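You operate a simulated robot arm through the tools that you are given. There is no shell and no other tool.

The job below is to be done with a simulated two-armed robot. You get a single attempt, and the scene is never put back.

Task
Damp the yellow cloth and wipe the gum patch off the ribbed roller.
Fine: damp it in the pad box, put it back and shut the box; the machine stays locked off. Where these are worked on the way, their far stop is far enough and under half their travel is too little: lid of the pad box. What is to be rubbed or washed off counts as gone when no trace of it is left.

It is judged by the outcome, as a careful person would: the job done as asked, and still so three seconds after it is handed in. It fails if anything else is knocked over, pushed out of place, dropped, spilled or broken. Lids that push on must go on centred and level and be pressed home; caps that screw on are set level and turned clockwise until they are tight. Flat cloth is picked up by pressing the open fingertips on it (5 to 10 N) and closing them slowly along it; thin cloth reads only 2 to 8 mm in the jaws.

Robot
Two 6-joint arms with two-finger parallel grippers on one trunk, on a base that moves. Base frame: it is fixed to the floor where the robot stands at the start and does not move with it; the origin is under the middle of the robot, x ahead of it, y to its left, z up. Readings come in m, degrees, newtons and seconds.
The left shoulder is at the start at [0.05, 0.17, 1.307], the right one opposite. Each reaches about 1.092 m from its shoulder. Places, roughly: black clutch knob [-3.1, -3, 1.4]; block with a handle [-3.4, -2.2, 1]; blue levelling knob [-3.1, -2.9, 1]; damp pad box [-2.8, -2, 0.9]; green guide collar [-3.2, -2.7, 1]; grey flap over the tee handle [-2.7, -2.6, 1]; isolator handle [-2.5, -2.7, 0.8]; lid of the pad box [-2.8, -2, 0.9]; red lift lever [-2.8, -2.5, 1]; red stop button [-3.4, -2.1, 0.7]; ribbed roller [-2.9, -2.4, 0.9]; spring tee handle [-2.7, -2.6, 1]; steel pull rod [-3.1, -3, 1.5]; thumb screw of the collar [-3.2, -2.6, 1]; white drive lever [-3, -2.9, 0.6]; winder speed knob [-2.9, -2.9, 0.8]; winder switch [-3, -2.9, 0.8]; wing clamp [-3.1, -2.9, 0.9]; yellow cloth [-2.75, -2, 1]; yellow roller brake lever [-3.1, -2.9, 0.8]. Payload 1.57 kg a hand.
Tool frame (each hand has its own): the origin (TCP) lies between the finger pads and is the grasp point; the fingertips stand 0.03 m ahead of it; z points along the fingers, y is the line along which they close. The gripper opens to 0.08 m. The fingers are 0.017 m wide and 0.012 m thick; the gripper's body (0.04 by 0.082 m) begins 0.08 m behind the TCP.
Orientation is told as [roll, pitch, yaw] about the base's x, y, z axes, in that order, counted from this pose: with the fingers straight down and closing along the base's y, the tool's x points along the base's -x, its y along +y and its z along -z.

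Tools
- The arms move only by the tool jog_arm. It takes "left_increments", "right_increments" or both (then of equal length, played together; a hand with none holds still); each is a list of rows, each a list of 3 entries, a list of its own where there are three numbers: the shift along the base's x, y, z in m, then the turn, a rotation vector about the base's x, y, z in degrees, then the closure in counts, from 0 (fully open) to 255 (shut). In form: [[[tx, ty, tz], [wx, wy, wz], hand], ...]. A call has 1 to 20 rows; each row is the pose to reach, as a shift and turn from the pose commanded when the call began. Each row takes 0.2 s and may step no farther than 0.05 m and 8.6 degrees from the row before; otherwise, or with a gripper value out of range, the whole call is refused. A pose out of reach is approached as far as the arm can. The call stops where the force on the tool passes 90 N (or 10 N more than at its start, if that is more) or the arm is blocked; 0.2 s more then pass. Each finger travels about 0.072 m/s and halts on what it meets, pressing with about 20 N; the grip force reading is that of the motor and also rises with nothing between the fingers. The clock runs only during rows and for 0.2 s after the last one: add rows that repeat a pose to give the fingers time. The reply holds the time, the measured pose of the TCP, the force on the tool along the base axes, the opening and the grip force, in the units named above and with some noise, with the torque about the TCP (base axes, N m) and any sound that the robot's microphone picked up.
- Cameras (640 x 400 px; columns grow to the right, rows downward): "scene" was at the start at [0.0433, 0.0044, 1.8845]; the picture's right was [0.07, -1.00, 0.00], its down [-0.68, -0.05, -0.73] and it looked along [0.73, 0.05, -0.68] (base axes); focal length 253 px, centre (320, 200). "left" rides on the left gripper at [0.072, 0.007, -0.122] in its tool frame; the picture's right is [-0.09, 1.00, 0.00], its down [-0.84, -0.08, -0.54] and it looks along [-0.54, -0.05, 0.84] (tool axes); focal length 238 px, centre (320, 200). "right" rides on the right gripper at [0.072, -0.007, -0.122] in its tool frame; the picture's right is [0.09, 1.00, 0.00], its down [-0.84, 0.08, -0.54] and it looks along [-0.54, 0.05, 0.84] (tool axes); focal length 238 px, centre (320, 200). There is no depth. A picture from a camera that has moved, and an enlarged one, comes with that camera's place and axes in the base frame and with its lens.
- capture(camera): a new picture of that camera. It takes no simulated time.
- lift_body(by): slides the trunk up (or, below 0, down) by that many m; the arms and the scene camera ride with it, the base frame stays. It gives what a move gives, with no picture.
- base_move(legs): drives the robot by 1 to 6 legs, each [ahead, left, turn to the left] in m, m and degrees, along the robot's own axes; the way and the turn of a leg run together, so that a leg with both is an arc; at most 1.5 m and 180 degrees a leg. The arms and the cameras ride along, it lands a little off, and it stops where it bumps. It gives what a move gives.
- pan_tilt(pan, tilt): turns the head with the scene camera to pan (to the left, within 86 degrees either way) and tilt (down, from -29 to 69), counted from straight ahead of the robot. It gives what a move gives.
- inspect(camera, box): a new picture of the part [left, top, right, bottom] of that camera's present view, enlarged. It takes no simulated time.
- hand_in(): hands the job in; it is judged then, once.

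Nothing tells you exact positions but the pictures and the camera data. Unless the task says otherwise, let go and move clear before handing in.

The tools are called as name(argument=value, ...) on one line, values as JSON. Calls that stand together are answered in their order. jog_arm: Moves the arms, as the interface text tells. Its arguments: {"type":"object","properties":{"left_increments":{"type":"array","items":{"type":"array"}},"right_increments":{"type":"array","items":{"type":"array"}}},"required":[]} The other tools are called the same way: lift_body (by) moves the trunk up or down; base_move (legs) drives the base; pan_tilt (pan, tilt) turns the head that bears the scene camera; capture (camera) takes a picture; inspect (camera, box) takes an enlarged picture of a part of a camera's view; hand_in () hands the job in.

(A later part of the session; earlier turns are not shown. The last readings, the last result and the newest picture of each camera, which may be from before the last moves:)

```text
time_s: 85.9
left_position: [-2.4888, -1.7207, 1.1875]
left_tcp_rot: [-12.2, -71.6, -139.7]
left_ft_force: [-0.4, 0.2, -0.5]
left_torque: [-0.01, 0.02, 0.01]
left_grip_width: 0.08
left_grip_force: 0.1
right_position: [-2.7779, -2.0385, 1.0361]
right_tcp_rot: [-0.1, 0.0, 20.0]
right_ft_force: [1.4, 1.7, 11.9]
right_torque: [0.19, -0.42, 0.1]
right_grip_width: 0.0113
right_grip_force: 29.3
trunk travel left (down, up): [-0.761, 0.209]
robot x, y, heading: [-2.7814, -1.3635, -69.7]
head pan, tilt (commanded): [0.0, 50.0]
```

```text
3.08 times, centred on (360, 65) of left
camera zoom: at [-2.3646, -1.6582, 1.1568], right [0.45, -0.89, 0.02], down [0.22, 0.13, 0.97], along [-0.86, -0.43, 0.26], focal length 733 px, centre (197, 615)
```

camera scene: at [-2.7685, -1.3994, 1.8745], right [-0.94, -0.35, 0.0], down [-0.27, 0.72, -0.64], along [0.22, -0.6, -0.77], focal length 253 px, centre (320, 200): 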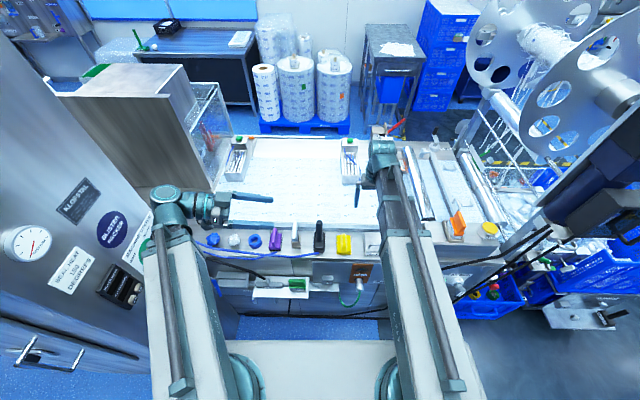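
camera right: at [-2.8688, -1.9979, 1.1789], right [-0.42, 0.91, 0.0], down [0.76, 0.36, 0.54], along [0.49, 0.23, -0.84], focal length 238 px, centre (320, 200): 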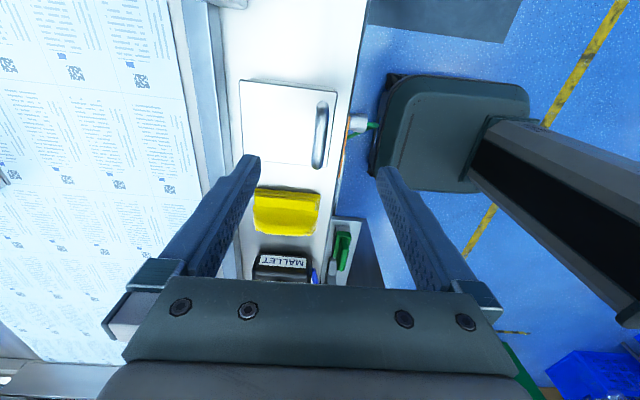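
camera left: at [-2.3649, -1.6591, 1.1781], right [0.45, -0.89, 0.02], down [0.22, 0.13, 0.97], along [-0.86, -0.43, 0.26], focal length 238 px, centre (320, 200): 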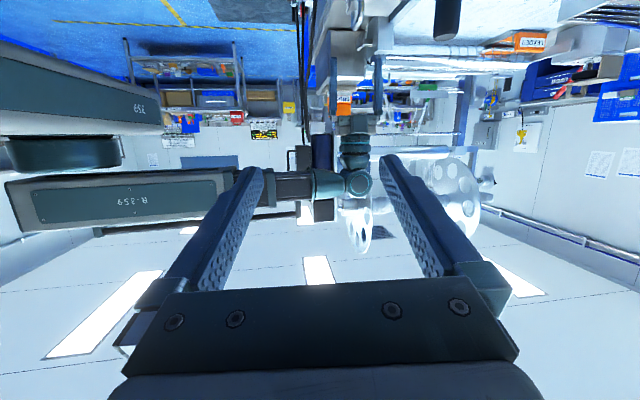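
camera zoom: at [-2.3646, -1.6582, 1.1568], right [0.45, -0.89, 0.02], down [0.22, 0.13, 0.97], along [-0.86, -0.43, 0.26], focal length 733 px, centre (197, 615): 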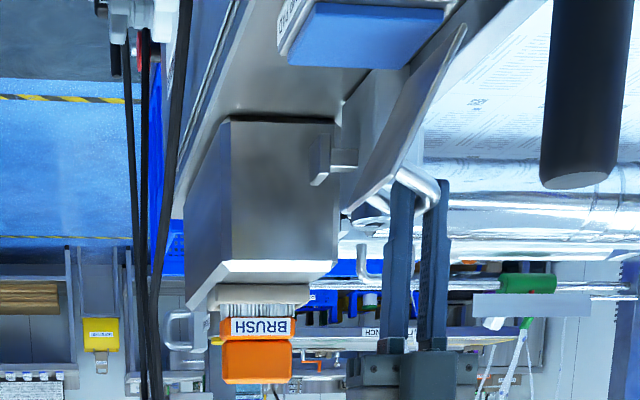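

Lid at about 68°. I continue forward over the top of the arc.

lift_body(by=0.0015)

jog_arm(right_increments=[[[0.0022, -0.0061, 0], [0, 0, 0], 255], [[0.0044, -0.0122, 0], [0, 0, 0], 255]])

jog_arm(right_increments=[[[0.0022, -0.0061, 0], [0, 0, 0], 255]])

inspect(camera="left", box=[280, 0, 440, 130])

```text
time_s: 86.4
left_position: [-2.4889, -1.7229, 1.1879]
left_tcp_rot: [-12.4, -71.6, -139.6]
left_ft_force: [-0.1, -0.9, 0.0]
left_torque: [0.01, 0.02, 0.01]
left_grip_width: 0.0797
left_grip_force: 0.1
right_position: [-2.7784, -2.0387, 1.0364]
right_tcp_rot: [0.1, 0.0, 19.9]
right_ft_force: [5.4, 2.6, -12.8]
right_torque: [0.17, -0.4, 0.1]
right_grip_width: 0.0112
right_grip_force: 28.6
trunk travel left (down, up): [-0.762, 0.208]
robot x, y, heading: [-2.7815, -1.3607, -69.9]
head pan, tilt (commanded): [0.0, 50.0]
```

```text
time_s: 87.0
left_position: [-2.4881, -1.7222, 1.1883]
left_tcp_rot: [-12.4, -71.6, -139.6]
left_ft_force: [-1.0, 0.2, 0.1]
left_torque: [-0.04, 0.01, -0.01]
left_grip_width: 0.0802
left_grip_force: 0.0
right_position: [-2.7757, -2.0517, 1.0374]
right_tcp_rot: [0.1, 0.1, 19.9]
right_ft_force: [8.2, 5.0, -11.7]
right_torque: [0.23, -0.42, 0.11]
right_grip_width: 0.0116
right_grip_force: 28.9
trunk travel left (down, up): [-0.762, 0.208]
robot x, y, heading: [-2.7822, -1.3612, -69.7]
head pan, tilt (commanded): [0.0, 50.0]
```

```text
time_s: 87.4
left_position: [-2.4883, -1.7221, 1.1896]
left_tcp_rot: [-12.5, -71.6, -139.5]
left_ft_force: [0.3, -0.9, 0.4]
left_torque: [-0.02, -0.02, 0.01]
left_grip_width: 0.08
left_grip_force: 0.1
right_position: [-2.7743, -2.0563, 1.0361]
right_tcp_rot: [0.1, 0.0, 20.0]
right_ft_force: [8.5, 5.6, -15.4]
right_torque: [0.13, -0.24, 0.18]
right_grip_width: 0.0115
right_grip_force: 28.6
trunk travel left (down, up): [-0.762, 0.208]
robot x, y, heading: [-2.7801, -1.3629, -69.7]
head pan, tilt (commanded): [0.0, 50.0]
```

```text
3.08 times, centred on (360, 65) of left
camera zoom: at [-2.364, -1.6596, 1.1574], right [0.45, -0.89, 0.02], down [0.22, 0.13, 0.97], along [-0.86, -0.43, 0.26], focal length 733 px, centre (197, 615)
```

zoom: 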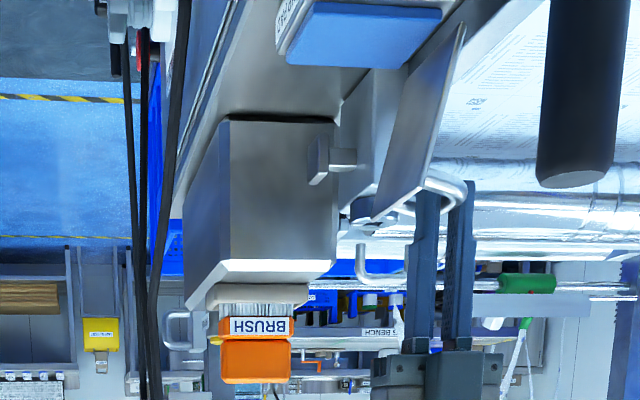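

Lid at about 82°. I go past vertical, lowering slightly along the arc.

lift_body(by=-0.002)

jog_arm(right_increments=[[[0.0022, -0.0061, 0], [0, 0, 0], 255]])

lift_body(by=-0.002)

jog_arm(right_increments=[[[0.0022, -0.0061, 0], [0, 0, 0], 255]])

lift_body(by=-0.002)

inspect(camera="left", box=[280, 0, 440, 130])

```text
time_s: 88.0
left_position: [-2.4887, -1.7215, 1.1886]
left_tcp_rot: [-12.3, -71.6, -139.8]
left_ft_force: [0.2, -0.1, 0.7]
left_torque: [-0.02, -0.01, -0.01]
left_grip_width: 0.08
left_grip_force: 0.1
right_position: [-2.7736, -2.0569, 1.0366]
right_tcp_rot: [-0.1, 0.1, 19.9]
right_ft_force: [7.9, -1.9, 16.4]
right_torque: [-0.04, -0.09, 0.19]
right_grip_width: 0.0117
right_grip_force: 29.1
trunk travel left (down, up): [-0.76, 0.21]
robot x, y, heading: [-2.7812, -1.3604, -69.9]
head pan, tilt (commanded): [0.0, 50.0]
```

```text
time_s: 88.3
left_position: [-2.4892, -1.7219, 1.1863]
left_tcp_rot: [-12.5, -71.6, -139.5]
left_ft_force: [0.3, 0.5, -0.4]
left_torque: [0.02, 0.01, -0.02]
left_grip_width: 0.08
left_grip_force: 0.1
right_position: [-2.7724, -2.0635, 1.0343]
right_tcp_rot: [0.2, 0.0, 19.8]
right_ft_force: [5.2, 4.9, -7.3]
right_torque: [0.16, -0.26, 0.24]
right_grip_width: 0.0117
right_grip_force: 29.4
trunk travel left (down, up): [-0.76, 0.21]
robot x, y, heading: [-2.7841, -1.362, -69.6]
head pan, tilt (commanded): [0.0, 50.0]
```

```text
time_s: 88.9
left_position: [-2.4887, -1.7208, 1.1857]
left_tcp_rot: [-12.3, -71.7, -139.8]
left_ft_force: [0.7, 0.3, 0.4]
left_torque: [0.0, 0.01, 0.01]
left_grip_width: 0.0801
left_grip_force: 0.1
right_position: [-2.7722, -2.0644, 1.0339]
right_tcp_rot: [-0.1, 0.1, 19.8]
right_ft_force: [5.2, -4.2, 18.3]
right_torque: [-0.07, -0.01, 0.22]
right_grip_width: 0.0116
right_grip_force: 29.5
trunk travel left (down, up): [-0.758, 0.212]
robot x, y, heading: [-2.7807, -1.361, -69.9]
head pan, tilt (commanded): [0.0, 50.0]
```

```text
time_s: 89.3
left_position: [-2.4899, -1.7214, 1.1855]
left_tcp_rot: [-12.3, -71.5, -139.7]
left_ft_force: [-0.7, -0.3, 0.3]
left_torque: [0.02, -0.02, 0.01]
left_grip_width: 0.0801
left_grip_force: 0.1
right_position: [-2.7698, -2.069, 1.033]
right_tcp_rot: [0.1, 0.1, 19.9]
right_ft_force: [2.0, 5.4, -9.8]
right_torque: [0.19, -0.26, 0.18]
right_grip_width: 0.0112
right_grip_force: 29.4
trunk travel left (down, up): [-0.758, 0.212]
robot x, y, heading: [-2.7826, -1.3639, -69.7]
head pan, tilt (commanded): [0.0, 50.0]
```

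```text
time_s: 89.8
left_position: [-2.4881, -1.721, 1.1849]
left_tcp_rot: [-12.3, -71.6, -139.9]
left_ft_force: [0.3, 0.0, -0.3]
left_torque: [-0.04, 0.01, 0.02]
left_grip_width: 0.08
left_grip_force: 0.0
right_position: [-2.7693, -2.0699, 1.0319]
right_tcp_rot: [-0.1, 0.1, 19.9]
right_ft_force: [2.3, -5.8, 17.5]
right_torque: [-0.02, -0.27, 0.2]
right_grip_width: 0.0112
right_grip_force: 29.0
trunk travel left (down, up): [-0.756, 0.214]
robot x, y, heading: [-2.7797, -1.3636, -69.6]
head pan, tilt (commanded): [0.0, 50.0]
```

```text
3.08 times, centred on (360, 65) of left
camera zoom: at [-2.3646, -1.6586, 1.1524], right [0.45, -0.89, 0.02], down [0.22, 0.13, 0.97], along [-0.86, -0.43, 0.26], focal length 733 px, centre (197, 615)
```

zoom: 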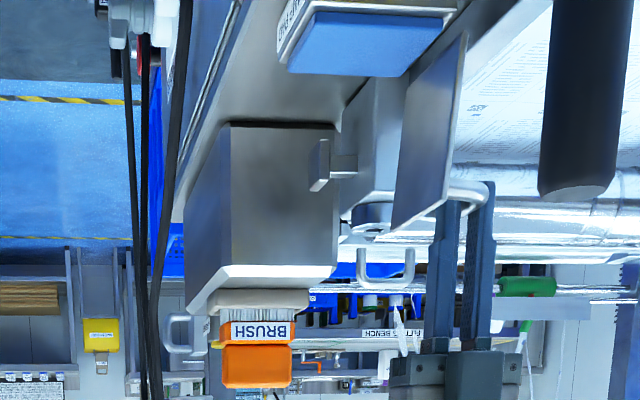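

The lid has just passed vertical. I keep going until the stop or until it leans back safely.

jog_arm(right_increments=[[[0.0022, -0.0061, 0], [0, 0, 0], 255]])

lift_body(by=-0.003)

jog_arm(right_increments=[[[0.0022, -0.0061, 0], [0, 0, 0], 255]])

lift_body(by=-0.003)

jog_arm(right_increments=[[[0.0018, -0.005, 0], [0, 0, 0], 255]])

inspect(camera="left", box=[280, 0, 440, 130])

```text
time_s: 90.2
left_position: [-2.489, -1.7223, 1.1819]
left_tcp_rot: [-12.4, -71.5, -139.6]
left_ft_force: [0.0, 0.5, 0.0]
left_torque: [-0.01, 0.02, -0.01]
left_grip_width: 0.08
left_grip_force: 0.0
right_position: [-2.7682, -2.0761, 1.029]
right_tcp_rot: [0.2, 0.0, 19.9]
right_ft_force: [-0.4, 7.2, -16.7]
right_torque: [0.2, -0.17, 0.18]
right_grip_width: 0.0114
right_grip_force: 29.0
trunk travel left (down, up): [-0.756, 0.214]
robot x, y, heading: [-2.7845, -1.3617, -69.8]
head pan, tilt (commanded): [0.0, 50.0]
```

```text
time_s: 90.7
left_position: [-2.4903, -1.7225, 1.1807]
left_tcp_rot: [-12.3, -71.6, -139.7]
left_ft_force: [0.2, -0.5, -0.3]
left_torque: [0.01, 0.01, 0.05]
left_grip_width: 0.0801
left_grip_force: 0.1
right_position: [-2.7675, -2.0761, 1.0293]
right_tcp_rot: [-0.2, 0.1, 19.8]
right_ft_force: [1.4, -9.1, 17.5]
right_torque: [-0.15, -0.12, 0.22]
right_grip_width: 0.0115
right_grip_force: 28.7
trunk travel left (down, up): [-0.753, 0.217]
robot x, y, heading: [-2.7811, -1.3649, -69.3]
head pan, tilt (commanded): [0.0, 50.0]
```

```text
time_s: 91.1
left_position: [-2.4899, -1.7217, 1.1799]
left_tcp_rot: [-12.4, -71.4, -139.7]
left_ft_force: [-1.1, 0.2, -0.9]
left_torque: [0.01, 0.02, -0.03]
left_grip_width: 0.08
left_grip_force: 0.1
right_position: [-2.7663, -2.0807, 1.0265]
right_tcp_rot: [0.1, 0.1, 19.8]
right_ft_force: [-1.1, 6.2, -13.8]
right_torque: [0.09, 0.08, 0.23]
right_grip_width: 0.0113
right_grip_force: 28.7
trunk travel left (down, up): [-0.753, 0.217]
robot x, y, heading: [-2.7825, -1.3627, -69.8]
head pan, tilt (commanded): [0.0, 50.0]
```

```text
time_s: 91.6
left_position: [-2.4899, -1.7218, 1.1764]
left_tcp_rot: [-12.3, -71.6, -139.7]
left_ft_force: [-0.3, 0.8, 0.0]
left_torque: [-0.01, 0.0, -0.01]
left_grip_width: 0.0801
left_grip_force: 0.0
right_position: [-2.7648, -2.0828, 1.025]
right_tcp_rot: [-0.3, 0.0, 19.8]
right_ft_force: [0.3, -9.2, 14.0]
right_torque: [-0.1, -0.31, 0.21]
right_grip_width: 0.0114
right_grip_force: 29.2
trunk travel left (down, up): [-0.75, 0.22]
robot x, y, heading: [-2.7805, -1.363, -69.6]
head pan, tilt (commanded): [0.0, 50.0]
```

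```text
time_s: 92.0
left_position: [-2.4898, -1.7226, 1.1757]
left_tcp_rot: [-12.4, -71.5, -139.7]
left_ft_force: [-0.1, -0.1, -0.5]
left_torque: [0.03, 0.02, -0.02]
left_grip_width: 0.0798
left_grip_force: 0.0
right_position: [-2.7647, -2.0855, 1.0246]
right_tcp_rot: [0.2, 0.0, 19.8]
right_ft_force: [-5.0, 7.0, -14.1]
right_torque: [0.15, 0.14, 0.23]
right_grip_width: 0.0114
right_grip_force: 29.7
trunk travel left (down, up): [-0.75, 0.22]
robot x, y, heading: [-2.7832, -1.3643, -69.7]
head pan, tilt (commanded): [0.0, 50.0]
```

```text
3.08 times, centred on (360, 65) of left
camera zoom: at [-2.3653, -1.6595, 1.1455], right [0.45, -0.89, 0.02], down [0.22, 0.13, 0.97], along [-0.86, -0.43, 0.26], focal length 733 px, centre (197, 615)
```

zoom: 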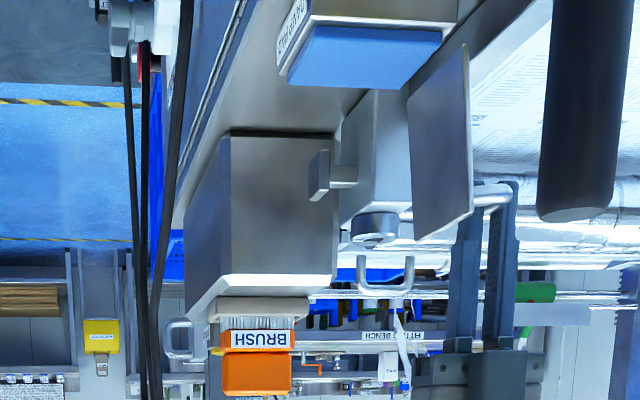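

Lid at about 107°, still no stop felt. I continue a little further, lowering along the arc.

lift_body(by=-0.004)

jog_arm(right_increments=[[[0.0017, -0.0047, 0], [0, 0, 0], 255]])

lift_body(by=-0.003)

inspect(camera="left", box=[280, 0, 440, 130])

inspect(camera="right", box=[200, 80, 440, 240])

```text
time_s: 92.6
left_position: [-2.4898, -1.7219, 1.1729]
left_tcp_rot: [-12.3, -71.6, -139.8]
left_ft_force: [0.8, -0.5, -0.3]
left_torque: [0.01, 0.01, 0.0]
left_grip_width: 0.0798
left_grip_force: 0.2
right_position: [-2.7633, -2.0896, 1.0211]
right_tcp_rot: [-0.3, 0.2, 19.8]
right_ft_force: [-1.1, -12.7, 14.9]
right_torque: [-0.17, -0.14, 0.23]
right_grip_width: 0.0115
right_grip_force: 28.7
trunk travel left (down, up): [-0.746, 0.224]
robot x, y, heading: [-2.7825, -1.3643, -69.7]
head pan, tilt (commanded): [0.0, 50.0]
```

```text
time_s: 93.0
left_position: [-2.4906, -1.7217, 1.1723]
left_tcp_rot: [-12.4, -71.5, -139.7]
left_ft_force: [0.0, 0.1, 0.6]
left_torque: [0.02, -0.01, -0.03]
left_grip_width: 0.0802
left_grip_force: 0.1
right_position: [-2.7625, -2.0898, 1.0209]
right_tcp_rot: [0.2, 0.0, 19.9]
right_ft_force: [-6.8, 0.3, -0.8]
right_torque: [0.01, 0.34, 0.18]
right_grip_width: 0.0113
right_grip_force: 29.0
trunk travel left (down, up): [-0.746, 0.224]
robot x, y, heading: [-2.7817, -1.364, -69.4]
head pan, tilt (commanded): [0.0, 50.0]
```

```text
time_s: 93.5
left_position: [-2.4897, -1.7224, 1.1702]
left_tcp_rot: [-12.3, -71.5, -139.7]
left_ft_force: [-0.3, -1.1, 0.1]
left_torque: [0.0, -0.01, -0.02]
left_grip_width: 0.0799
left_grip_force: 0.1
right_position: [-2.7625, -2.0935, 1.0172]
right_tcp_rot: [-0.1, 0.1, 19.7]
right_ft_force: [-5.1, -13.6, 12.0]
right_torque: [-0.2, -0.02, 0.23]
right_grip_width: 0.0114
right_grip_force: 29.5
trunk travel left (down, up): [-0.743, 0.227]
robot x, y, heading: [-2.7834, -1.3649, -69.7]
head pan, tilt (commanded): [0.0, 50.0]
```

```text
3.08 times, centred on (360, 65) of left
camera zoom: at [-2.3653, -1.6596, 1.1392], right [0.45, -0.89, 0.02], down [0.22, 0.13, 0.97], along [-0.86, -0.43, 0.26], focal length 733 px, centre (197, 615)
```

zoom: 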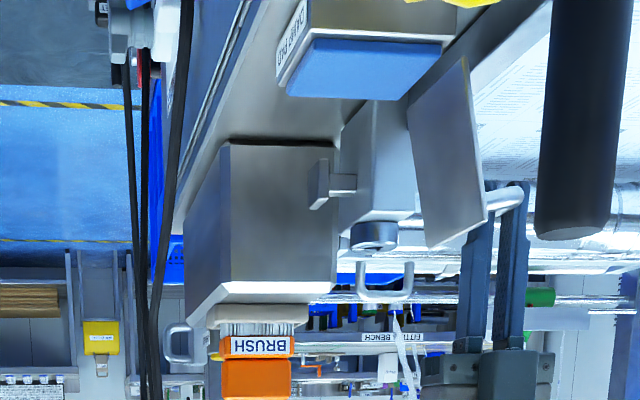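

```text
2.50 times, centred on (320, 160) of right
camera zoom: at [-2.8268, -2.1235, 1.1397], right [-0.42, 0.91, 0.0], down [0.76, 0.36, 0.54], along [0.49, 0.23, -0.84], focal length 596 px, centre (320, 300)
```

zoom: 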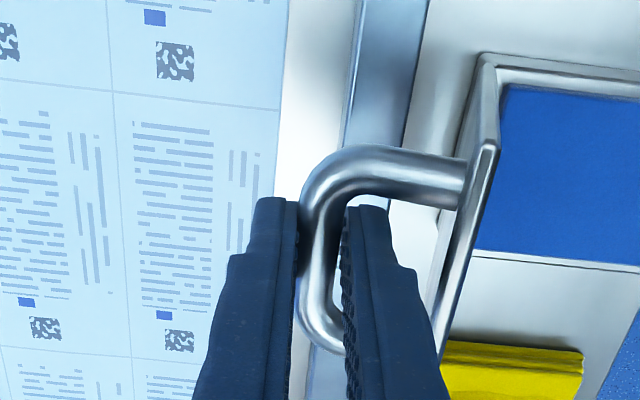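

Lid at roughly 112°, leaning back. I follow it a bit further to find its stop rather than letting it drop.

jog_arm(right_increments=[[[0.001, -0.0028, 0], [0, 0, 0], 255]])

lift_body(by=-0.004)

jog_arm(right_increments=[[[0.0014, -0.0038, 0], [0, 0, 0], 255]])

lift_body(by=-0.004)

jog_arm(right_increments=[[[0.0014, -0.0038, 0], [0, 0, 0], 255]])

inspect(camera="left", box=[280, 0, 440, 130])

inspect(camera="right", box=[200, 80, 440, 240])

```text
time_s: 93.9
left_position: [-2.4902, -1.7214, 1.1698]
left_tcp_rot: [-12.4, -71.5, -139.8]
left_ft_force: [0.2, -0.3, -0.5]
left_torque: [0.01, -0.03, 0.0]
left_grip_width: 0.0801
left_grip_force: 0.0
right_position: [-2.7616, -2.0941, 1.0179]
right_tcp_rot: [0.2, 0.0, 19.7]
right_ft_force: [-8.5, -4.4, 2.2]
right_torque: [-0.12, 0.32, 0.23]
right_grip_width: 0.0113
right_grip_force: 29.0
trunk travel left (down, up): [-0.743, 0.227]
robot x, y, heading: [-2.7833, -1.364, -69.5]
head pan, tilt (commanded): [0.0, 50.0]
```

```text
time_s: 94.4
left_position: [-2.4889, -1.7208, 1.1665]
left_tcp_rot: [-12.4, -71.5, -139.8]
left_ft_force: [-0.5, -0.2, -0.7]
left_torque: [0.02, -0.03, 0.02]
left_grip_width: 0.0801
left_grip_force: 0.0
right_position: [-2.7585, -2.0937, 1.0132]
right_tcp_rot: [-0.1, 0.0, 19.9]
right_ft_force: [-4.9, -10.9, 14.6]
right_torque: [-0.25, 0.22, 0.18]
right_grip_width: 0.0114
right_grip_force: 29.0
trunk travel left (down, up): [-0.739, 0.231]
robot x, y, heading: [-2.7801, -1.3621, -69.5]
head pan, tilt (commanded): [0.0, 50.0]
```

```text
time_s: 94.8
left_position: [-2.4891, -1.7213, 1.1647]
left_tcp_rot: [-12.2, -71.5, -139.8]
left_ft_force: [-0.1, 0.3, 0.8]
left_torque: [0.01, 0.02, 0.01]
left_grip_width: 0.0798
left_grip_force: 0.0
right_position: [-2.7594, -2.0949, 1.0151]
right_tcp_rot: [0.2, 0.0, 19.9]
right_ft_force: [-6.6, 6.2, -1.1]
right_torque: [-0.12, 0.65, 0.18]
right_grip_width: 0.0114
right_grip_force: 29.1
trunk travel left (down, up): [-0.739, 0.231]
robot x, y, heading: [-2.7838, -1.3649, -69.6]
head pan, tilt (commanded): [0.0, 50.0]
```

```text
time_s: 95.3
left_position: [-2.4896, -1.7192, 1.1639]
left_tcp_rot: [-12.1, -71.6, -140.0]
left_ft_force: [-0.4, -0.4, 0.2]
left_torque: [0.02, -0.02, -0.02]
left_grip_width: 0.0801
left_grip_force: 0.0
right_position: [-2.7591, -2.0948, 1.012]
right_tcp_rot: [0.0, 0.0, 19.9]
right_ft_force: [-5.1, 9.4, 12.0]
right_torque: [0.14, -0.02, 0.16]
right_grip_width: 0.0115
right_grip_force: 28.9
trunk travel left (down, up): [-0.735, 0.235]
robot x, y, heading: [-2.7816, -1.3671, -69.4]
head pan, tilt (commanded): [0.0, 50.0]
```

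```text
time_s: 95.7
left_position: [-2.4898, -1.7196, 1.1634]
left_tcp_rot: [-12.0, -71.6, -140.0]
left_ft_force: [0.0, -0.1, 0.6]
left_torque: [-0.02, -0.01, -0.01]
left_grip_width: 0.0799
left_grip_force: 0.2
right_position: [-2.7582, -2.0951, 1.0113]
right_tcp_rot: [0.4, -0.1, 20.0]
right_ft_force: [-7.5, 33.1, -10.1]
right_torque: [0.14, 0.51, 0.27]
right_grip_width: 0.0113
right_grip_force: 29.4
trunk travel left (down, up): [-0.735, 0.235]
robot x, y, heading: [-2.7817, -1.3632, -69.5]
head pan, tilt (commanded): [0.0, 50.0]
```

```text
3.08 times, centred on (360, 65) of left
camera zoom: at [-2.3655, -1.6566, 1.1314], right [0.45, -0.89, 0.02], down [0.22, 0.14, 0.97], along [-0.86, -0.43, 0.26], focal length 733 px, centre (197, 615)
```

zoom: 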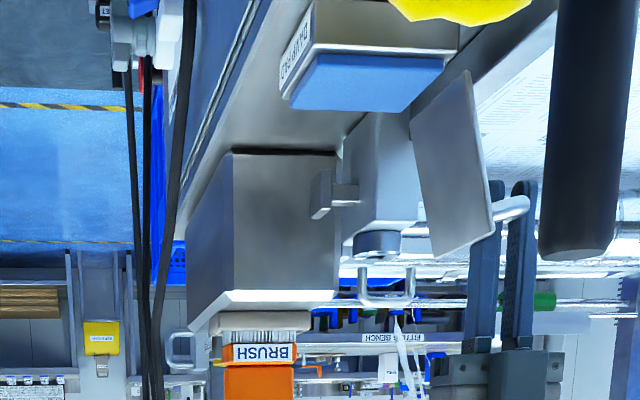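

```text
2.50 times, centred on (320, 160) of right
camera zoom: at [-2.824, -2.1267, 1.1328], right [-0.43, 0.91, 0.01], down [0.76, 0.35, 0.54], along [0.49, 0.24, -0.84], focal length 596 px, centre (320, 300)
```

zoom: 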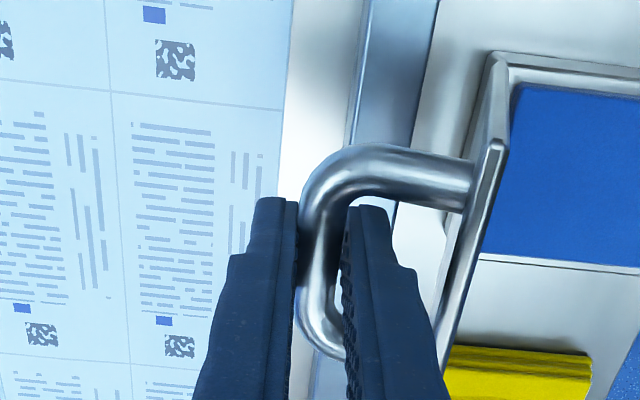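

The force rose to 33 N, so the lid is at its far stop (about 115°). I relax the push and open the fingers just enough to free the bar.

jog_arm(right_increments=[[[-0.001, 0.0028, 0], [0, 0, 0], 255], [[-0.001, 0.0028, 0], [0, 0, 0], 225], [[-0.001, 0.0028, 0], [0, 0, 0], 205], [[-0.001, 0.0028, 0], [0, 0, 0], 190], [[-0.001, 0.0028, 0], [0, 0, 0], 190]])

inspect(camera="right", box=[200, 80, 440, 240])

inspect(camera="left", box=[280, 0, 440, 130])

```text
time_s: 96.9
left_position: [-2.4885, -1.722, 1.1619]
left_tcp_rot: [-12.3, -71.6, -139.7]
left_ft_force: [-0.2, -0.1, -0.5]
left_torque: [-0.01, -0.01, 0.0]
left_grip_width: 0.0795
left_grip_force: 0.0
right_position: [-2.759, -2.0987, 1.0098]
right_tcp_rot: [0.0, 0.0, 19.8]
right_ft_force: [-0.2, 0.6, 0.2]
right_torque: [-0.02, 0.01, 0.0]
right_grip_width: 0.021
right_grip_force: 0.0
trunk travel left (down, up): [-0.735, 0.235]
robot x, y, heading: [-2.7826, -1.3637, -69.7]
head pan, tilt (commanded): [0.0, 50.0]
```

```text
2.50 times, centred on (320, 160) of right
camera zoom: at [-2.8243, -2.1294, 1.1318], right [-0.42, 0.91, 0.0], down [0.76, 0.36, 0.54], along [0.49, 0.23, -0.84], focal length 596 px, centre (320, 300)
```

zoom: 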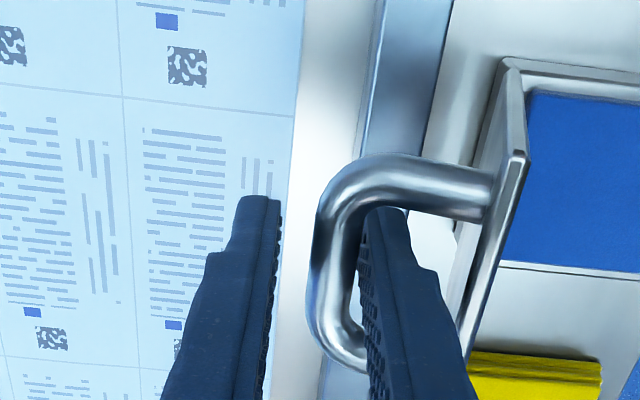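

```text
3.08 times, centred on (360, 65) of left
camera zoom: at [-2.3648, -1.6593, 1.131], right [0.45, -0.89, 0.02], down [0.22, 0.13, 0.97], along [-0.86, -0.43, 0.26], focal length 733 px, centre (197, 615)
```

zoom: 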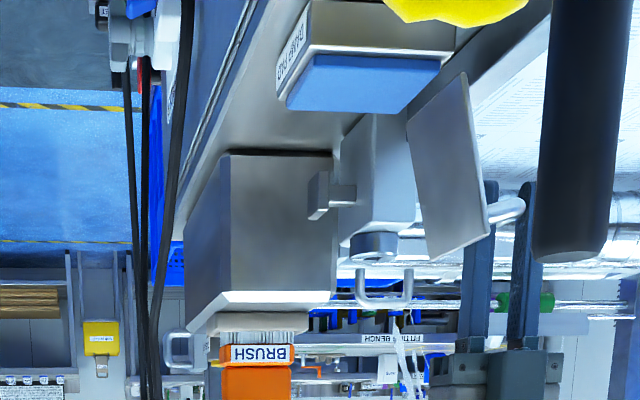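

The bar is free and the lid stays at its stop. I centre slightly and raise the trunk straight up.

jog_arm(right_increments=[[[-0.0009, 0.0026, 0], [0, 0, 0], 190]])

lift_body(by=0.02)

lift_body(by=0.12)

capture(camera="left")

capture(camera="right")

```text
time_s: 97.3
left_position: [-2.4898, -1.7228, 1.1615]
left_tcp_rot: [-12.3, -71.6, -139.6]
left_ft_force: [1.0, 0.0, 0.2]
left_torque: [-0.04, 0.03, 0.01]
left_grip_width: 0.0799
left_grip_force: 0.2
right_position: [-2.7587, -2.0963, 1.0099]
right_tcp_rot: [0.0, 0.0, 19.8]
right_ft_force: [-0.5, 0.2, 0.5]
right_torque: [0.01, 0.02, 0.0]
right_grip_width: 0.0204
right_grip_force: 0.2
trunk travel left (down, up): [-0.735, 0.235]
robot x, y, heading: [-2.7825, -1.3599, -69.6]
head pan, tilt (commanded): [0.0, 50.0]
```

```text
time_s: 98.0
left_position: [-2.4897, -1.7212, 1.1823]
left_tcp_rot: [-12.3, -71.7, -139.7]
left_ft_force: [-0.5, -0.1, -0.1]
left_torque: [-0.01, -0.01, -0.04]
left_grip_width: 0.0798
left_grip_force: 0.1
right_position: [-2.7587, -2.0955, 1.0301]
right_tcp_rot: [0.0, 0.0, 19.8]
right_ft_force: [0.3, 0.5, 0.5]
right_torque: [-0.02, -0.03, -0.03]
right_grip_width: 0.0205
right_grip_force: 0.1
trunk travel left (down, up): [-0.755, 0.215]
robot x, y, heading: [-2.7826, -1.3659, -69.6]
head pan, tilt (commanded): [0.0, 50.0]
```

```text
time_s: 99.5
left_position: [-2.4901, -1.722, 1.3028]
left_tcp_rot: [-12.3, -71.6, -139.6]
left_ft_force: [0.8, 0.3, 0.4]
left_torque: [-0.03, -0.01, -0.02]
left_grip_width: 0.08
left_grip_force: 0.2
right_position: [-2.7594, -2.0948, 1.1496]
right_tcp_rot: [0.1, 0.0, 19.7]
right_ft_force: [-0.3, 0.6, 0.7]
right_torque: [0.01, 0.04, -0.02]
right_grip_width: 0.0203
right_grip_force: 0.1
trunk travel left (down, up): [-0.875, 0.095]
robot x, y, heading: [-2.7799, -1.3642, -69.4]
head pan, tilt (commanded): [0.0, 50.0]
```

```text
taken
camera left: at [-2.3648, -1.6593, 1.2709], right [0.45, -0.89, 0.02], down [0.22, 0.13, 0.97], along [-0.86, -0.43, 0.26], focal length 238 px, centre (320, 200)
```

left: 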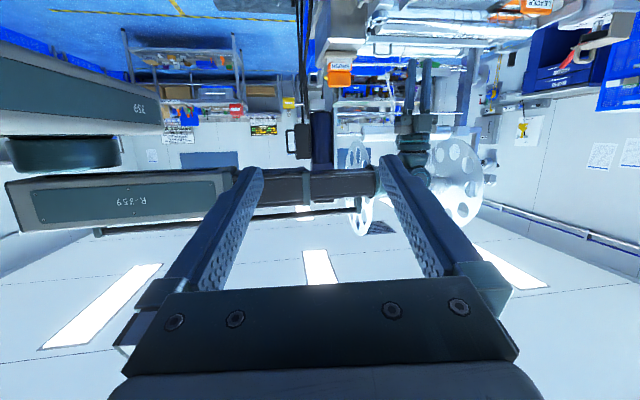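

```text
taken
camera right: at [-2.8245, -2.1263, 1.2717], right [-0.42, 0.91, 0.0], down [0.76, 0.36, 0.54], along [0.49, 0.23, -0.84], focal length 238 px, centre (320, 200)
```

right: 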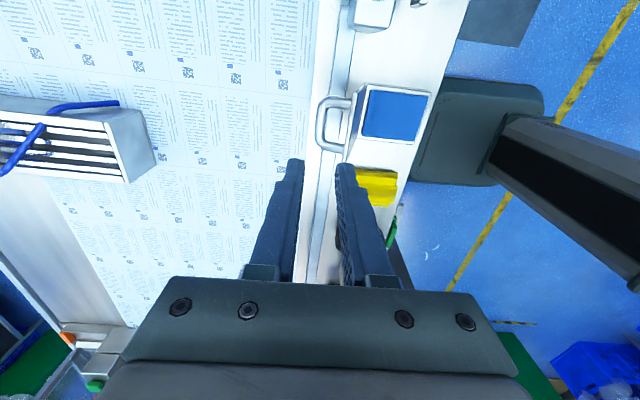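

The lid stands open by itself and the blue pad is exposed. I now turn the right hand back and place it, open, above the cloth crest at about [-2.673, -1.952].

jog_arm(right_increments=[[[0.0072, 0.0119, 0], [0, 0, -7.46], 150], [[0.0144, 0.0238, 0], [0, 0, -14.92], 100], [[0.0215, 0.0357, 0], [0, 0, -22.38], 50], [[0.0287, 0.0476, 0], [0, 0, -29.83], 0], [[0.0359, 0.0595, 0], [0, 0, -37.29], 0], [[0.0431, 0.0715, 0], [0, 0, -44.75], 0], [[0.0502, 0.0834, 0], [0, 0, -52.2], 0], [[0.0574, 0.0953, 0], [0, 0, -59.67], 0], [[0.0646, 0.1072, 0], [0, 0, -67.1], 0], [[0.0718, 0.1191, 0], [0, 0, -74.6], 0], [[0.0789, 0.131, 0], [0, 0, -82], 0], [[0.0861, 0.1429, 0], [0, 0, -89.5], 0]])

capture(camera="right")

inspect(camera="right", box=[240, 60, 400, 180])

inspect(camera="left", box=[200, 0, 440, 150])

```text
time_s: 102.1
left_position: [-2.4881, -1.722, 1.3026]
left_tcp_rot: [-12.4, -71.6, -139.8]
left_ft_force: [1.1, 0.5, -1.2]
left_torque: [-0.02, 0.0, 0.02]
left_grip_width: 0.08
left_grip_force: 0.0
right_position: [-2.6739, -1.9534, 1.1511]
right_tcp_rot: [0.1, 0.0, -69.8]
right_ft_force: [-0.2, 0.4, -0.1]
right_torque: [-0.03, -0.01, 0.01]
right_grip_width: 0.0803
right_grip_force: 0.1
trunk travel left (down, up): [-0.875, 0.095]
robot x, y, heading: [-2.7831, -1.3652, -69.8]
head pan, tilt (commanded): [0.0, 50.0]
```

```text
taken
camera right: at [-2.7053, -1.8881, 1.2719], right [0.9, 0.43, 0.0], down [0.36, -0.76, 0.54], along [0.23, -0.49, -0.84], focal length 238 px, centre (320, 200)
```

right: 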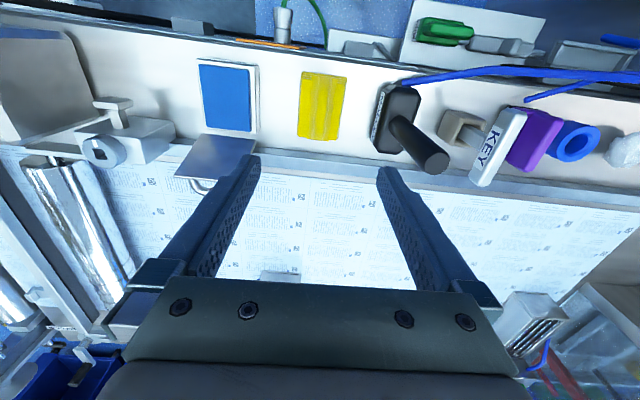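

```text
3.33 times, centred on (320, 120) of right
camera zoom: at [-2.7053, -1.8881, 1.2719], right [0.9, 0.43, 0.0], down [0.36, -0.76, 0.54], along [0.23, -0.49, -0.84], focal length 794 px, centre (320, 467)
```

zoom: 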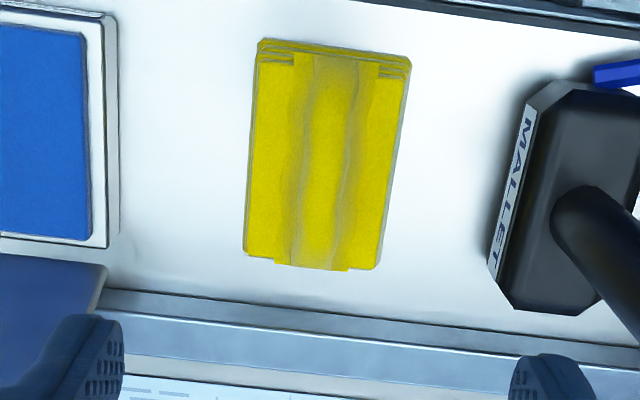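

```text
2.67 times, centred on (320, 75) of left
camera zoom: at [-2.3648, -1.659, 1.271], right [0.45, -0.89, 0.02], down [0.22, 0.13, 0.97], along [-0.86, -0.43, 0.26], focal length 636 px, centre (320, 533)
```

zoom: 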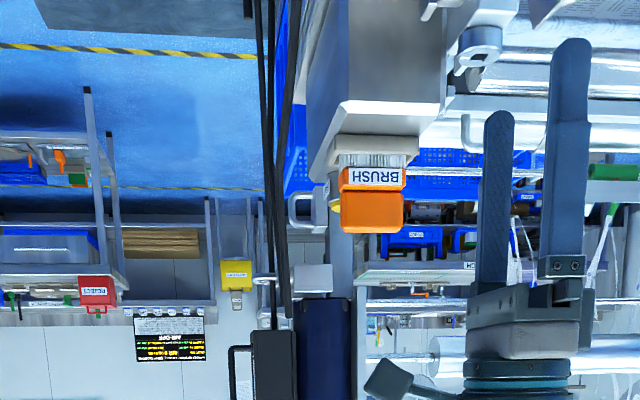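

The crest is centred under the hand within 2 mm. I make that small correction and lower toward the cloth.

jog_arm(right_increments=[[[0.0016, 0.0006, 0], [0, 0, 0], 0]])

lift_body(by=-0.15)

capture(camera="right")

capture(camera="left")

```text
time_s: 102.5
left_position: [-2.4887, -1.7229, 1.3013]
left_tcp_rot: [-12.3, -71.7, -139.7]
left_ft_force: [0.1, -0.1, -0.8]
left_torque: [0.0, -0.01, -0.01]
left_grip_width: 0.0801
left_grip_force: 0.0
right_position: [-2.6729, -1.9526, 1.1508]
right_tcp_rot: [0.0, 0.0, -69.7]
right_ft_force: [-0.4, 0.2, -0.6]
right_torque: [0.01, 0.0, 0.01]
right_grip_width: 0.0801
right_grip_force: 0.2
trunk travel left (down, up): [-0.875, 0.095]
robot x, y, heading: [-2.7821, -1.3612, -69.7]
head pan, tilt (commanded): [0.0, 50.0]
```

```text
time_s: 104.3
left_position: [-2.4892, -1.7206, 1.1521]
left_tcp_rot: [-12.4, -71.6, -139.7]
left_ft_force: [-0.2, 0.2, -0.9]
left_torque: [0.01, 0.0, -0.03]
left_grip_width: 0.0799
left_grip_force: 0.0
right_position: [-2.6723, -1.9523, 0.9996]
right_tcp_rot: [0.0, 0.1, -69.7]
right_ft_force: [-0.3, 0.5, -0.3]
right_torque: [0.02, -0.01, 0.04]
right_grip_width: 0.0801
right_grip_force: 0.1
trunk travel left (down, up): [-0.725, 0.245]
robot x, y, heading: [-2.7835, -1.3605, -69.9]
head pan, tilt (commanded): [0.0, 50.0]
```

```text
taken
camera right: at [-2.7033, -1.8877, 1.1219], right [0.9, 0.43, 0.0], down [0.36, -0.76, 0.54], along [0.23, -0.49, -0.84], focal length 238 px, centre (320, 200)
```

right: 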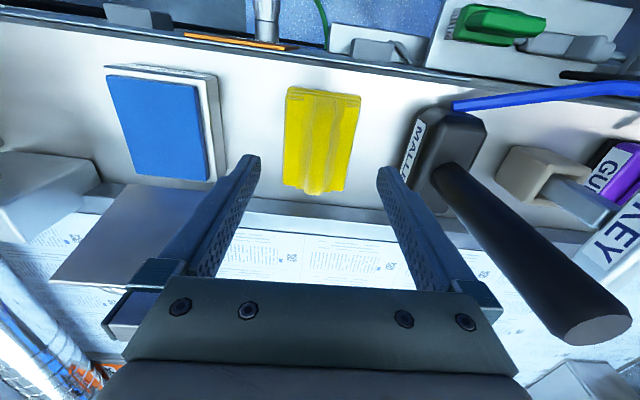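

```text
taken
camera left: at [-2.3649, -1.6591, 1.1211], right [0.45, -0.89, 0.02], down [0.22, 0.13, 0.97], along [-0.86, -0.43, 0.26], focal length 238 px, centre (320, 200)
```

left: 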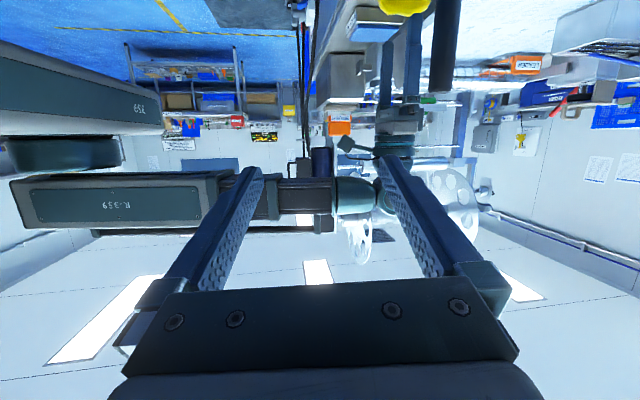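

The hand is centred over the crest, with the mallet handle safely to the right. I lower in small steps while watching the contact force.

lift_body(by=-0.03)

inspect(camera="left", box=[320, 0, 480, 120])

inspect(camera="right", box=[220, 80, 420, 220])

```text
time_s: 105.0
left_position: [-2.4893, -1.7219, 1.123]
left_tcp_rot: [-12.3, -71.6, -139.8]
left_ft_force: [-0.3, -0.2, -1.2]
left_torque: [0.01, 0.01, 0.02]
left_grip_width: 0.08
left_grip_force: 0.1
right_position: [-2.6725, -1.9516, 0.9699]
right_tcp_rot: [0.1, 0.1, -69.5]
right_ft_force: [-0.4, 0.2, 0.2]
right_torque: [-0.01, 0.02, 0.0]
right_grip_width: 0.0801
right_grip_force: 0.0
trunk travel left (down, up): [-0.695, 0.275]
robot x, y, heading: [-2.7812, -1.3629, -69.7]
head pan, tilt (commanded): [0.0, 50.0]
```

```text
3.33 times, centred on (400, 60) of left
camera zoom: at [-2.3649, -1.659, 1.091], right [0.45, -0.89, 0.02], down [0.22, 0.13, 0.97], along [-0.86, -0.43, 0.26], focal length 794 px, centre (53, 667)
```

zoom: 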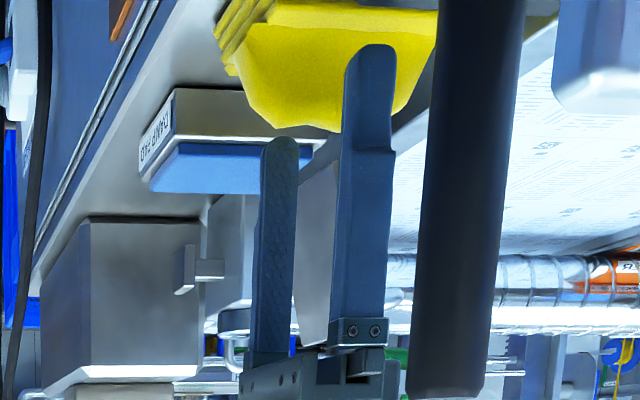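

```text
2.86 times, centred on (320, 150) of right
camera zoom: at [-2.7033, -1.8876, 1.0919], right [0.9, 0.43, 0.0], down [0.36, -0.76, 0.54], along [0.23, -0.49, -0.84], focal length 681 px, centre (320, 343)
```

zoom: 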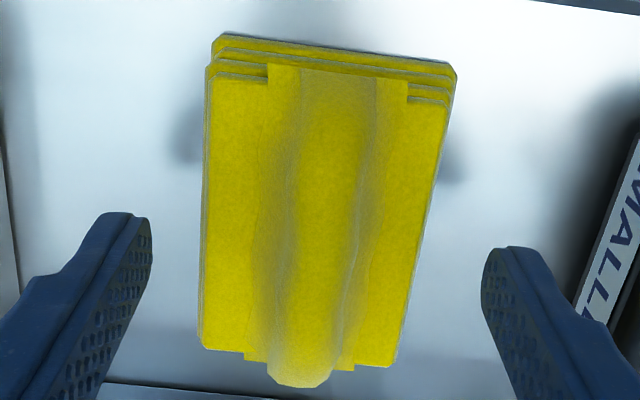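

From the side, the crest is about 4 cm tall (top at z ≈ 0.954) and stands between the fingers. I lower 2 cm more so the fingers hold the crest well down, then close slowly.

lift_body(by=-0.02)

inspect(camera="left", box=[320, 0, 480, 120])

```text
time_s: 105.7
left_position: [-2.4892, -1.7212, 1.1026]
left_tcp_rot: [-12.4, -71.6, -139.7]
left_ft_force: [-0.5, -0.2, 0.5]
left_torque: [0.02, -0.03, 0.02]
left_grip_width: 0.0797
left_grip_force: 0.0
right_position: [-2.6732, -1.953, 0.9507]
right_tcp_rot: [-0.1, 0.0, -69.7]
right_ft_force: [-0.7, -0.3, 0.3]
right_torque: [-0.02, 0.01, -0.01]
right_grip_width: 0.0801
right_grip_force: 0.0
trunk travel left (down, up): [-0.675, 0.295]
robot x, y, heading: [-2.7807, -1.3621, -69.6]
head pan, tilt (commanded): [0.0, 50.0]
```

```text
3.33 times, centred on (400, 60) of left
camera zoom: at [-2.3649, -1.659, 1.071], right [0.45, -0.89, 0.02], down [0.22, 0.13, 0.97], along [-0.86, -0.43, 0.26], focal length 794 px, centre (53, 667)
```

zoom: 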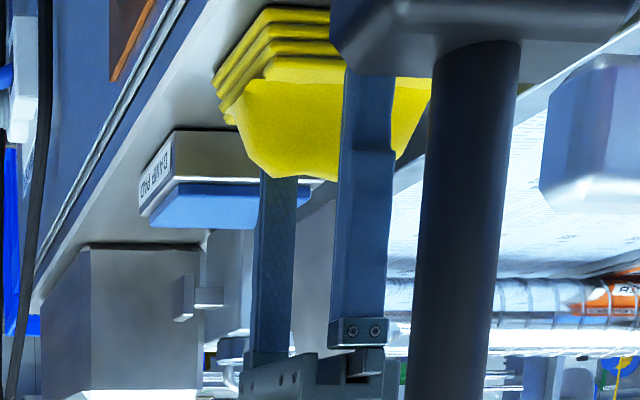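

The fingertips are about 8 mm above the stacked layers, on both sides of the crest. I close slowly.

jog_arm(right_increments=[[[0, 0, 0], [0, 0, 0], 60], [[0, 0, 0], [0, 0, 0], 110], [[0, 0, 0], [0, 0, 0], 150], [[0, 0, 0], [0, 0, 0], 180], [[0, 0, 0], [0, 0, 0], 205], [[0, 0, 0], [0, 0, 0], 225], [[0, 0, 0], [0, 0, 0], 240], [[0, 0, 0], [0, 0, 0], 255], [[0, 0, 0], [0, 0, 0], 255], [[0, 0, 0], [0, 0, 0], 255], [[0, 0, 0], [0, 0, 0], 255]])

inspect(camera="right", box=[220, 80, 420, 220])

inspect(camera="left", box=[320, 0, 480, 120])

```text
time_s: 108.1
left_position: [-2.4882, -1.7209, 1.1013]
left_tcp_rot: [-12.3, -71.7, -139.7]
left_ft_force: [0.0, 0.3, 0.4]
left_torque: [0.01, -0.01, -0.03]
left_grip_width: 0.0798
left_grip_force: 0.1
right_position: [-2.6718, -1.9517, 0.9496]
right_tcp_rot: [0.0, 0.0, -69.6]
right_ft_force: [0.4, -0.1, -0.5]
right_torque: [0.02, 0.03, 0.01]
right_grip_width: 0.0643
right_grip_force: 19.7
trunk travel left (down, up): [-0.675, 0.295]
robot x, y, heading: [-2.7814, -1.3614, -69.9]
head pan, tilt (commanded): [0.0, 50.0]
```

```text
2.86 times, centred on (320, 150) of right
camera zoom: at [-2.7033, -1.8877, 1.0718], right [0.9, 0.43, 0.0], down [0.36, -0.76, 0.54], along [0.23, -0.49, -0.84], focal length 681 px, centre (320, 343)
```

zoom: 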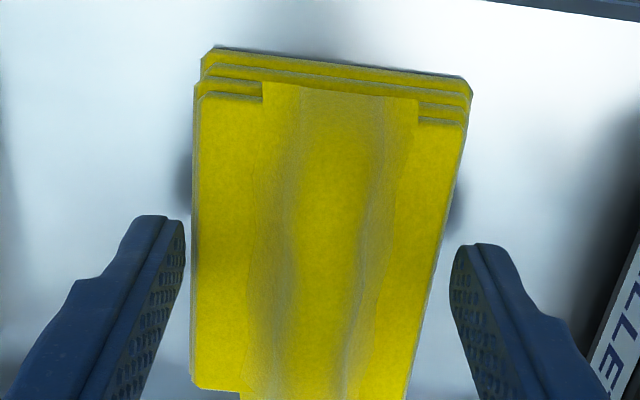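

```text
3.33 times, centred on (400, 60) of left
camera zoom: at [-2.3648, -1.6591, 1.071], right [0.45, -0.89, 0.02], down [0.22, 0.13, 0.97], along [-0.86, -0.43, 0.26], focal length 794 px, centre (53, 667)
```

zoom: 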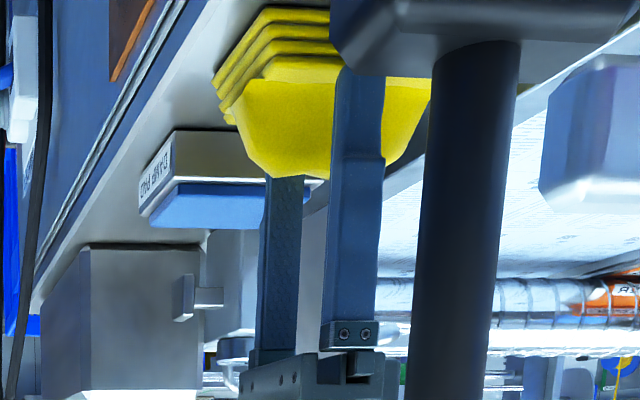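

The jaws stopped at 64 mm, which is the full width of the stacked pad, so the tips are a little too low for the crest. I open, raise 13 mm and close on the crest instead.

jog_arm(right_increments=[[[0, 0, 0], [0, 0, 0], 30], [[0, 0, 0], [0, 0, 0], 0], [[0, 0, 0], [0, 0, 0], 0]])

lift_body(by=0.013)

jog_arm(right_increments=[[[0, 0, 0], [0, 0, 0], 60], [[0, 0, 0], [0, 0, 0], 110], [[0, 0, 0], [0, 0, 0], 150], [[0, 0, 0], [0, 0, 0], 180], [[0, 0, 0], [0, 0, 0], 205], [[0, 0, 0], [0, 0, 0], 225], [[0, 0, 0], [0, 0, 0], 240], [[0, 0, 0], [0, 0, 0], 255], [[0, 0, 0], [0, 0, 0], 255], [[0, 0, 0], [0, 0, 0], 255], [[0, 0, 0], [0, 0, 0], 255]])

inspect(camera="right", box=[220, 80, 420, 220])

inspect(camera="left", box=[320, 0, 480, 120])

```text
time_s: 108.9
left_position: [-2.4896, -1.7214, 1.1025]
left_tcp_rot: [-12.3, -71.6, -139.7]
left_ft_force: [-0.2, 0.4, -0.5]
left_torque: [-0.03, -0.01, -0.01]
left_grip_width: 0.0802
left_grip_force: 0.1
right_position: [-2.673, -1.9531, 0.9512]
right_tcp_rot: [0.0, 0.0, -69.7]
right_ft_force: [-0.3, 0.0, 0.1]
right_torque: [0.0, 0.01, 0.0]
right_grip_width: 0.08
right_grip_force: 0.1
trunk travel left (down, up): [-0.675, 0.295]
robot x, y, heading: [-2.7814, -1.3616, -69.4]
head pan, tilt (commanded): [0.0, 50.0]
```

```text
time_s: 109.5
left_position: [-2.4896, -1.7211, 1.1157]
left_tcp_rot: [-12.3, -71.6, -139.7]
left_ft_force: [-0.1, 0.1, -0.5]
left_torque: [0.02, -0.01, -0.03]
left_grip_width: 0.0797
left_grip_force: 0.1
right_position: [-2.6721, -1.9532, 0.9629]
right_tcp_rot: [0.1, 0.0, -69.7]
right_ft_force: [-0.4, -0.1, -0.1]
right_torque: [0.02, -0.02, -0.02]
right_grip_width: 0.08
right_grip_force: 0.1
trunk travel left (down, up): [-0.688, 0.282]
robot x, y, heading: [-2.7839, -1.3654, -69.4]
head pan, tilt (commanded): [0.0, 50.0]
```

```text
time_s: 111.9
left_position: [-2.4892, -1.7224, 1.116]
left_tcp_rot: [-12.3, -71.6, -139.7]
left_ft_force: [-0.3, 0.0, 0.4]
left_torque: [-0.01, -0.03, 0.01]
left_grip_width: 0.0801
left_grip_force: 0.1
right_position: [-2.6724, -1.953, 0.9622]
right_tcp_rot: [-0.1, 0.0, -69.7]
right_ft_force: [0.9, -0.4, 0.2]
right_torque: [0.06, -0.01, -0.02]
right_grip_width: 0.0158
right_grip_force: 19.0
trunk travel left (down, up): [-0.688, 0.282]
robot x, y, heading: [-2.7821, -1.3606, -69.5]
head pan, tilt (commanded): [0.0, 50.0]
```

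```text
2.86 times, centred on (320, 150) of right
camera zoom: at [-2.7033, -1.8877, 1.0848], right [0.9, 0.43, 0.0], down [0.36, -0.76, 0.54], along [0.23, -0.49, -0.84], focal length 681 px, centre (320, 343)
```

zoom: 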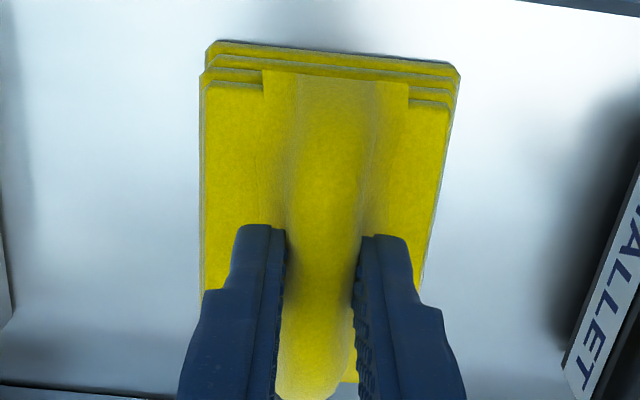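

```text
3.33 times, centred on (400, 60) of left
camera zoom: at [-2.3648, -1.6591, 1.084], right [0.45, -0.89, 0.02], down [0.22, 0.13, 0.97], along [-0.86, -0.43, 0.26], focal length 794 px, centre (53, 667)
```

zoom: 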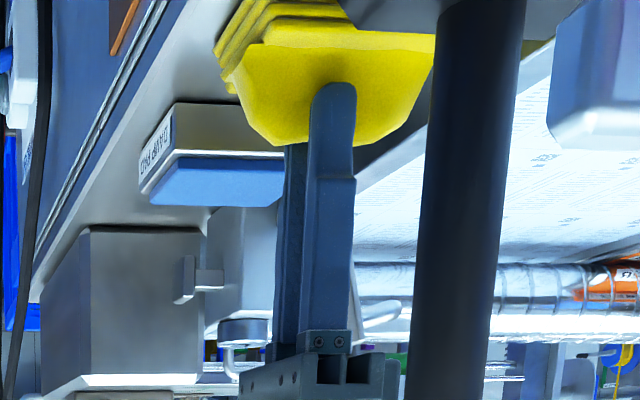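

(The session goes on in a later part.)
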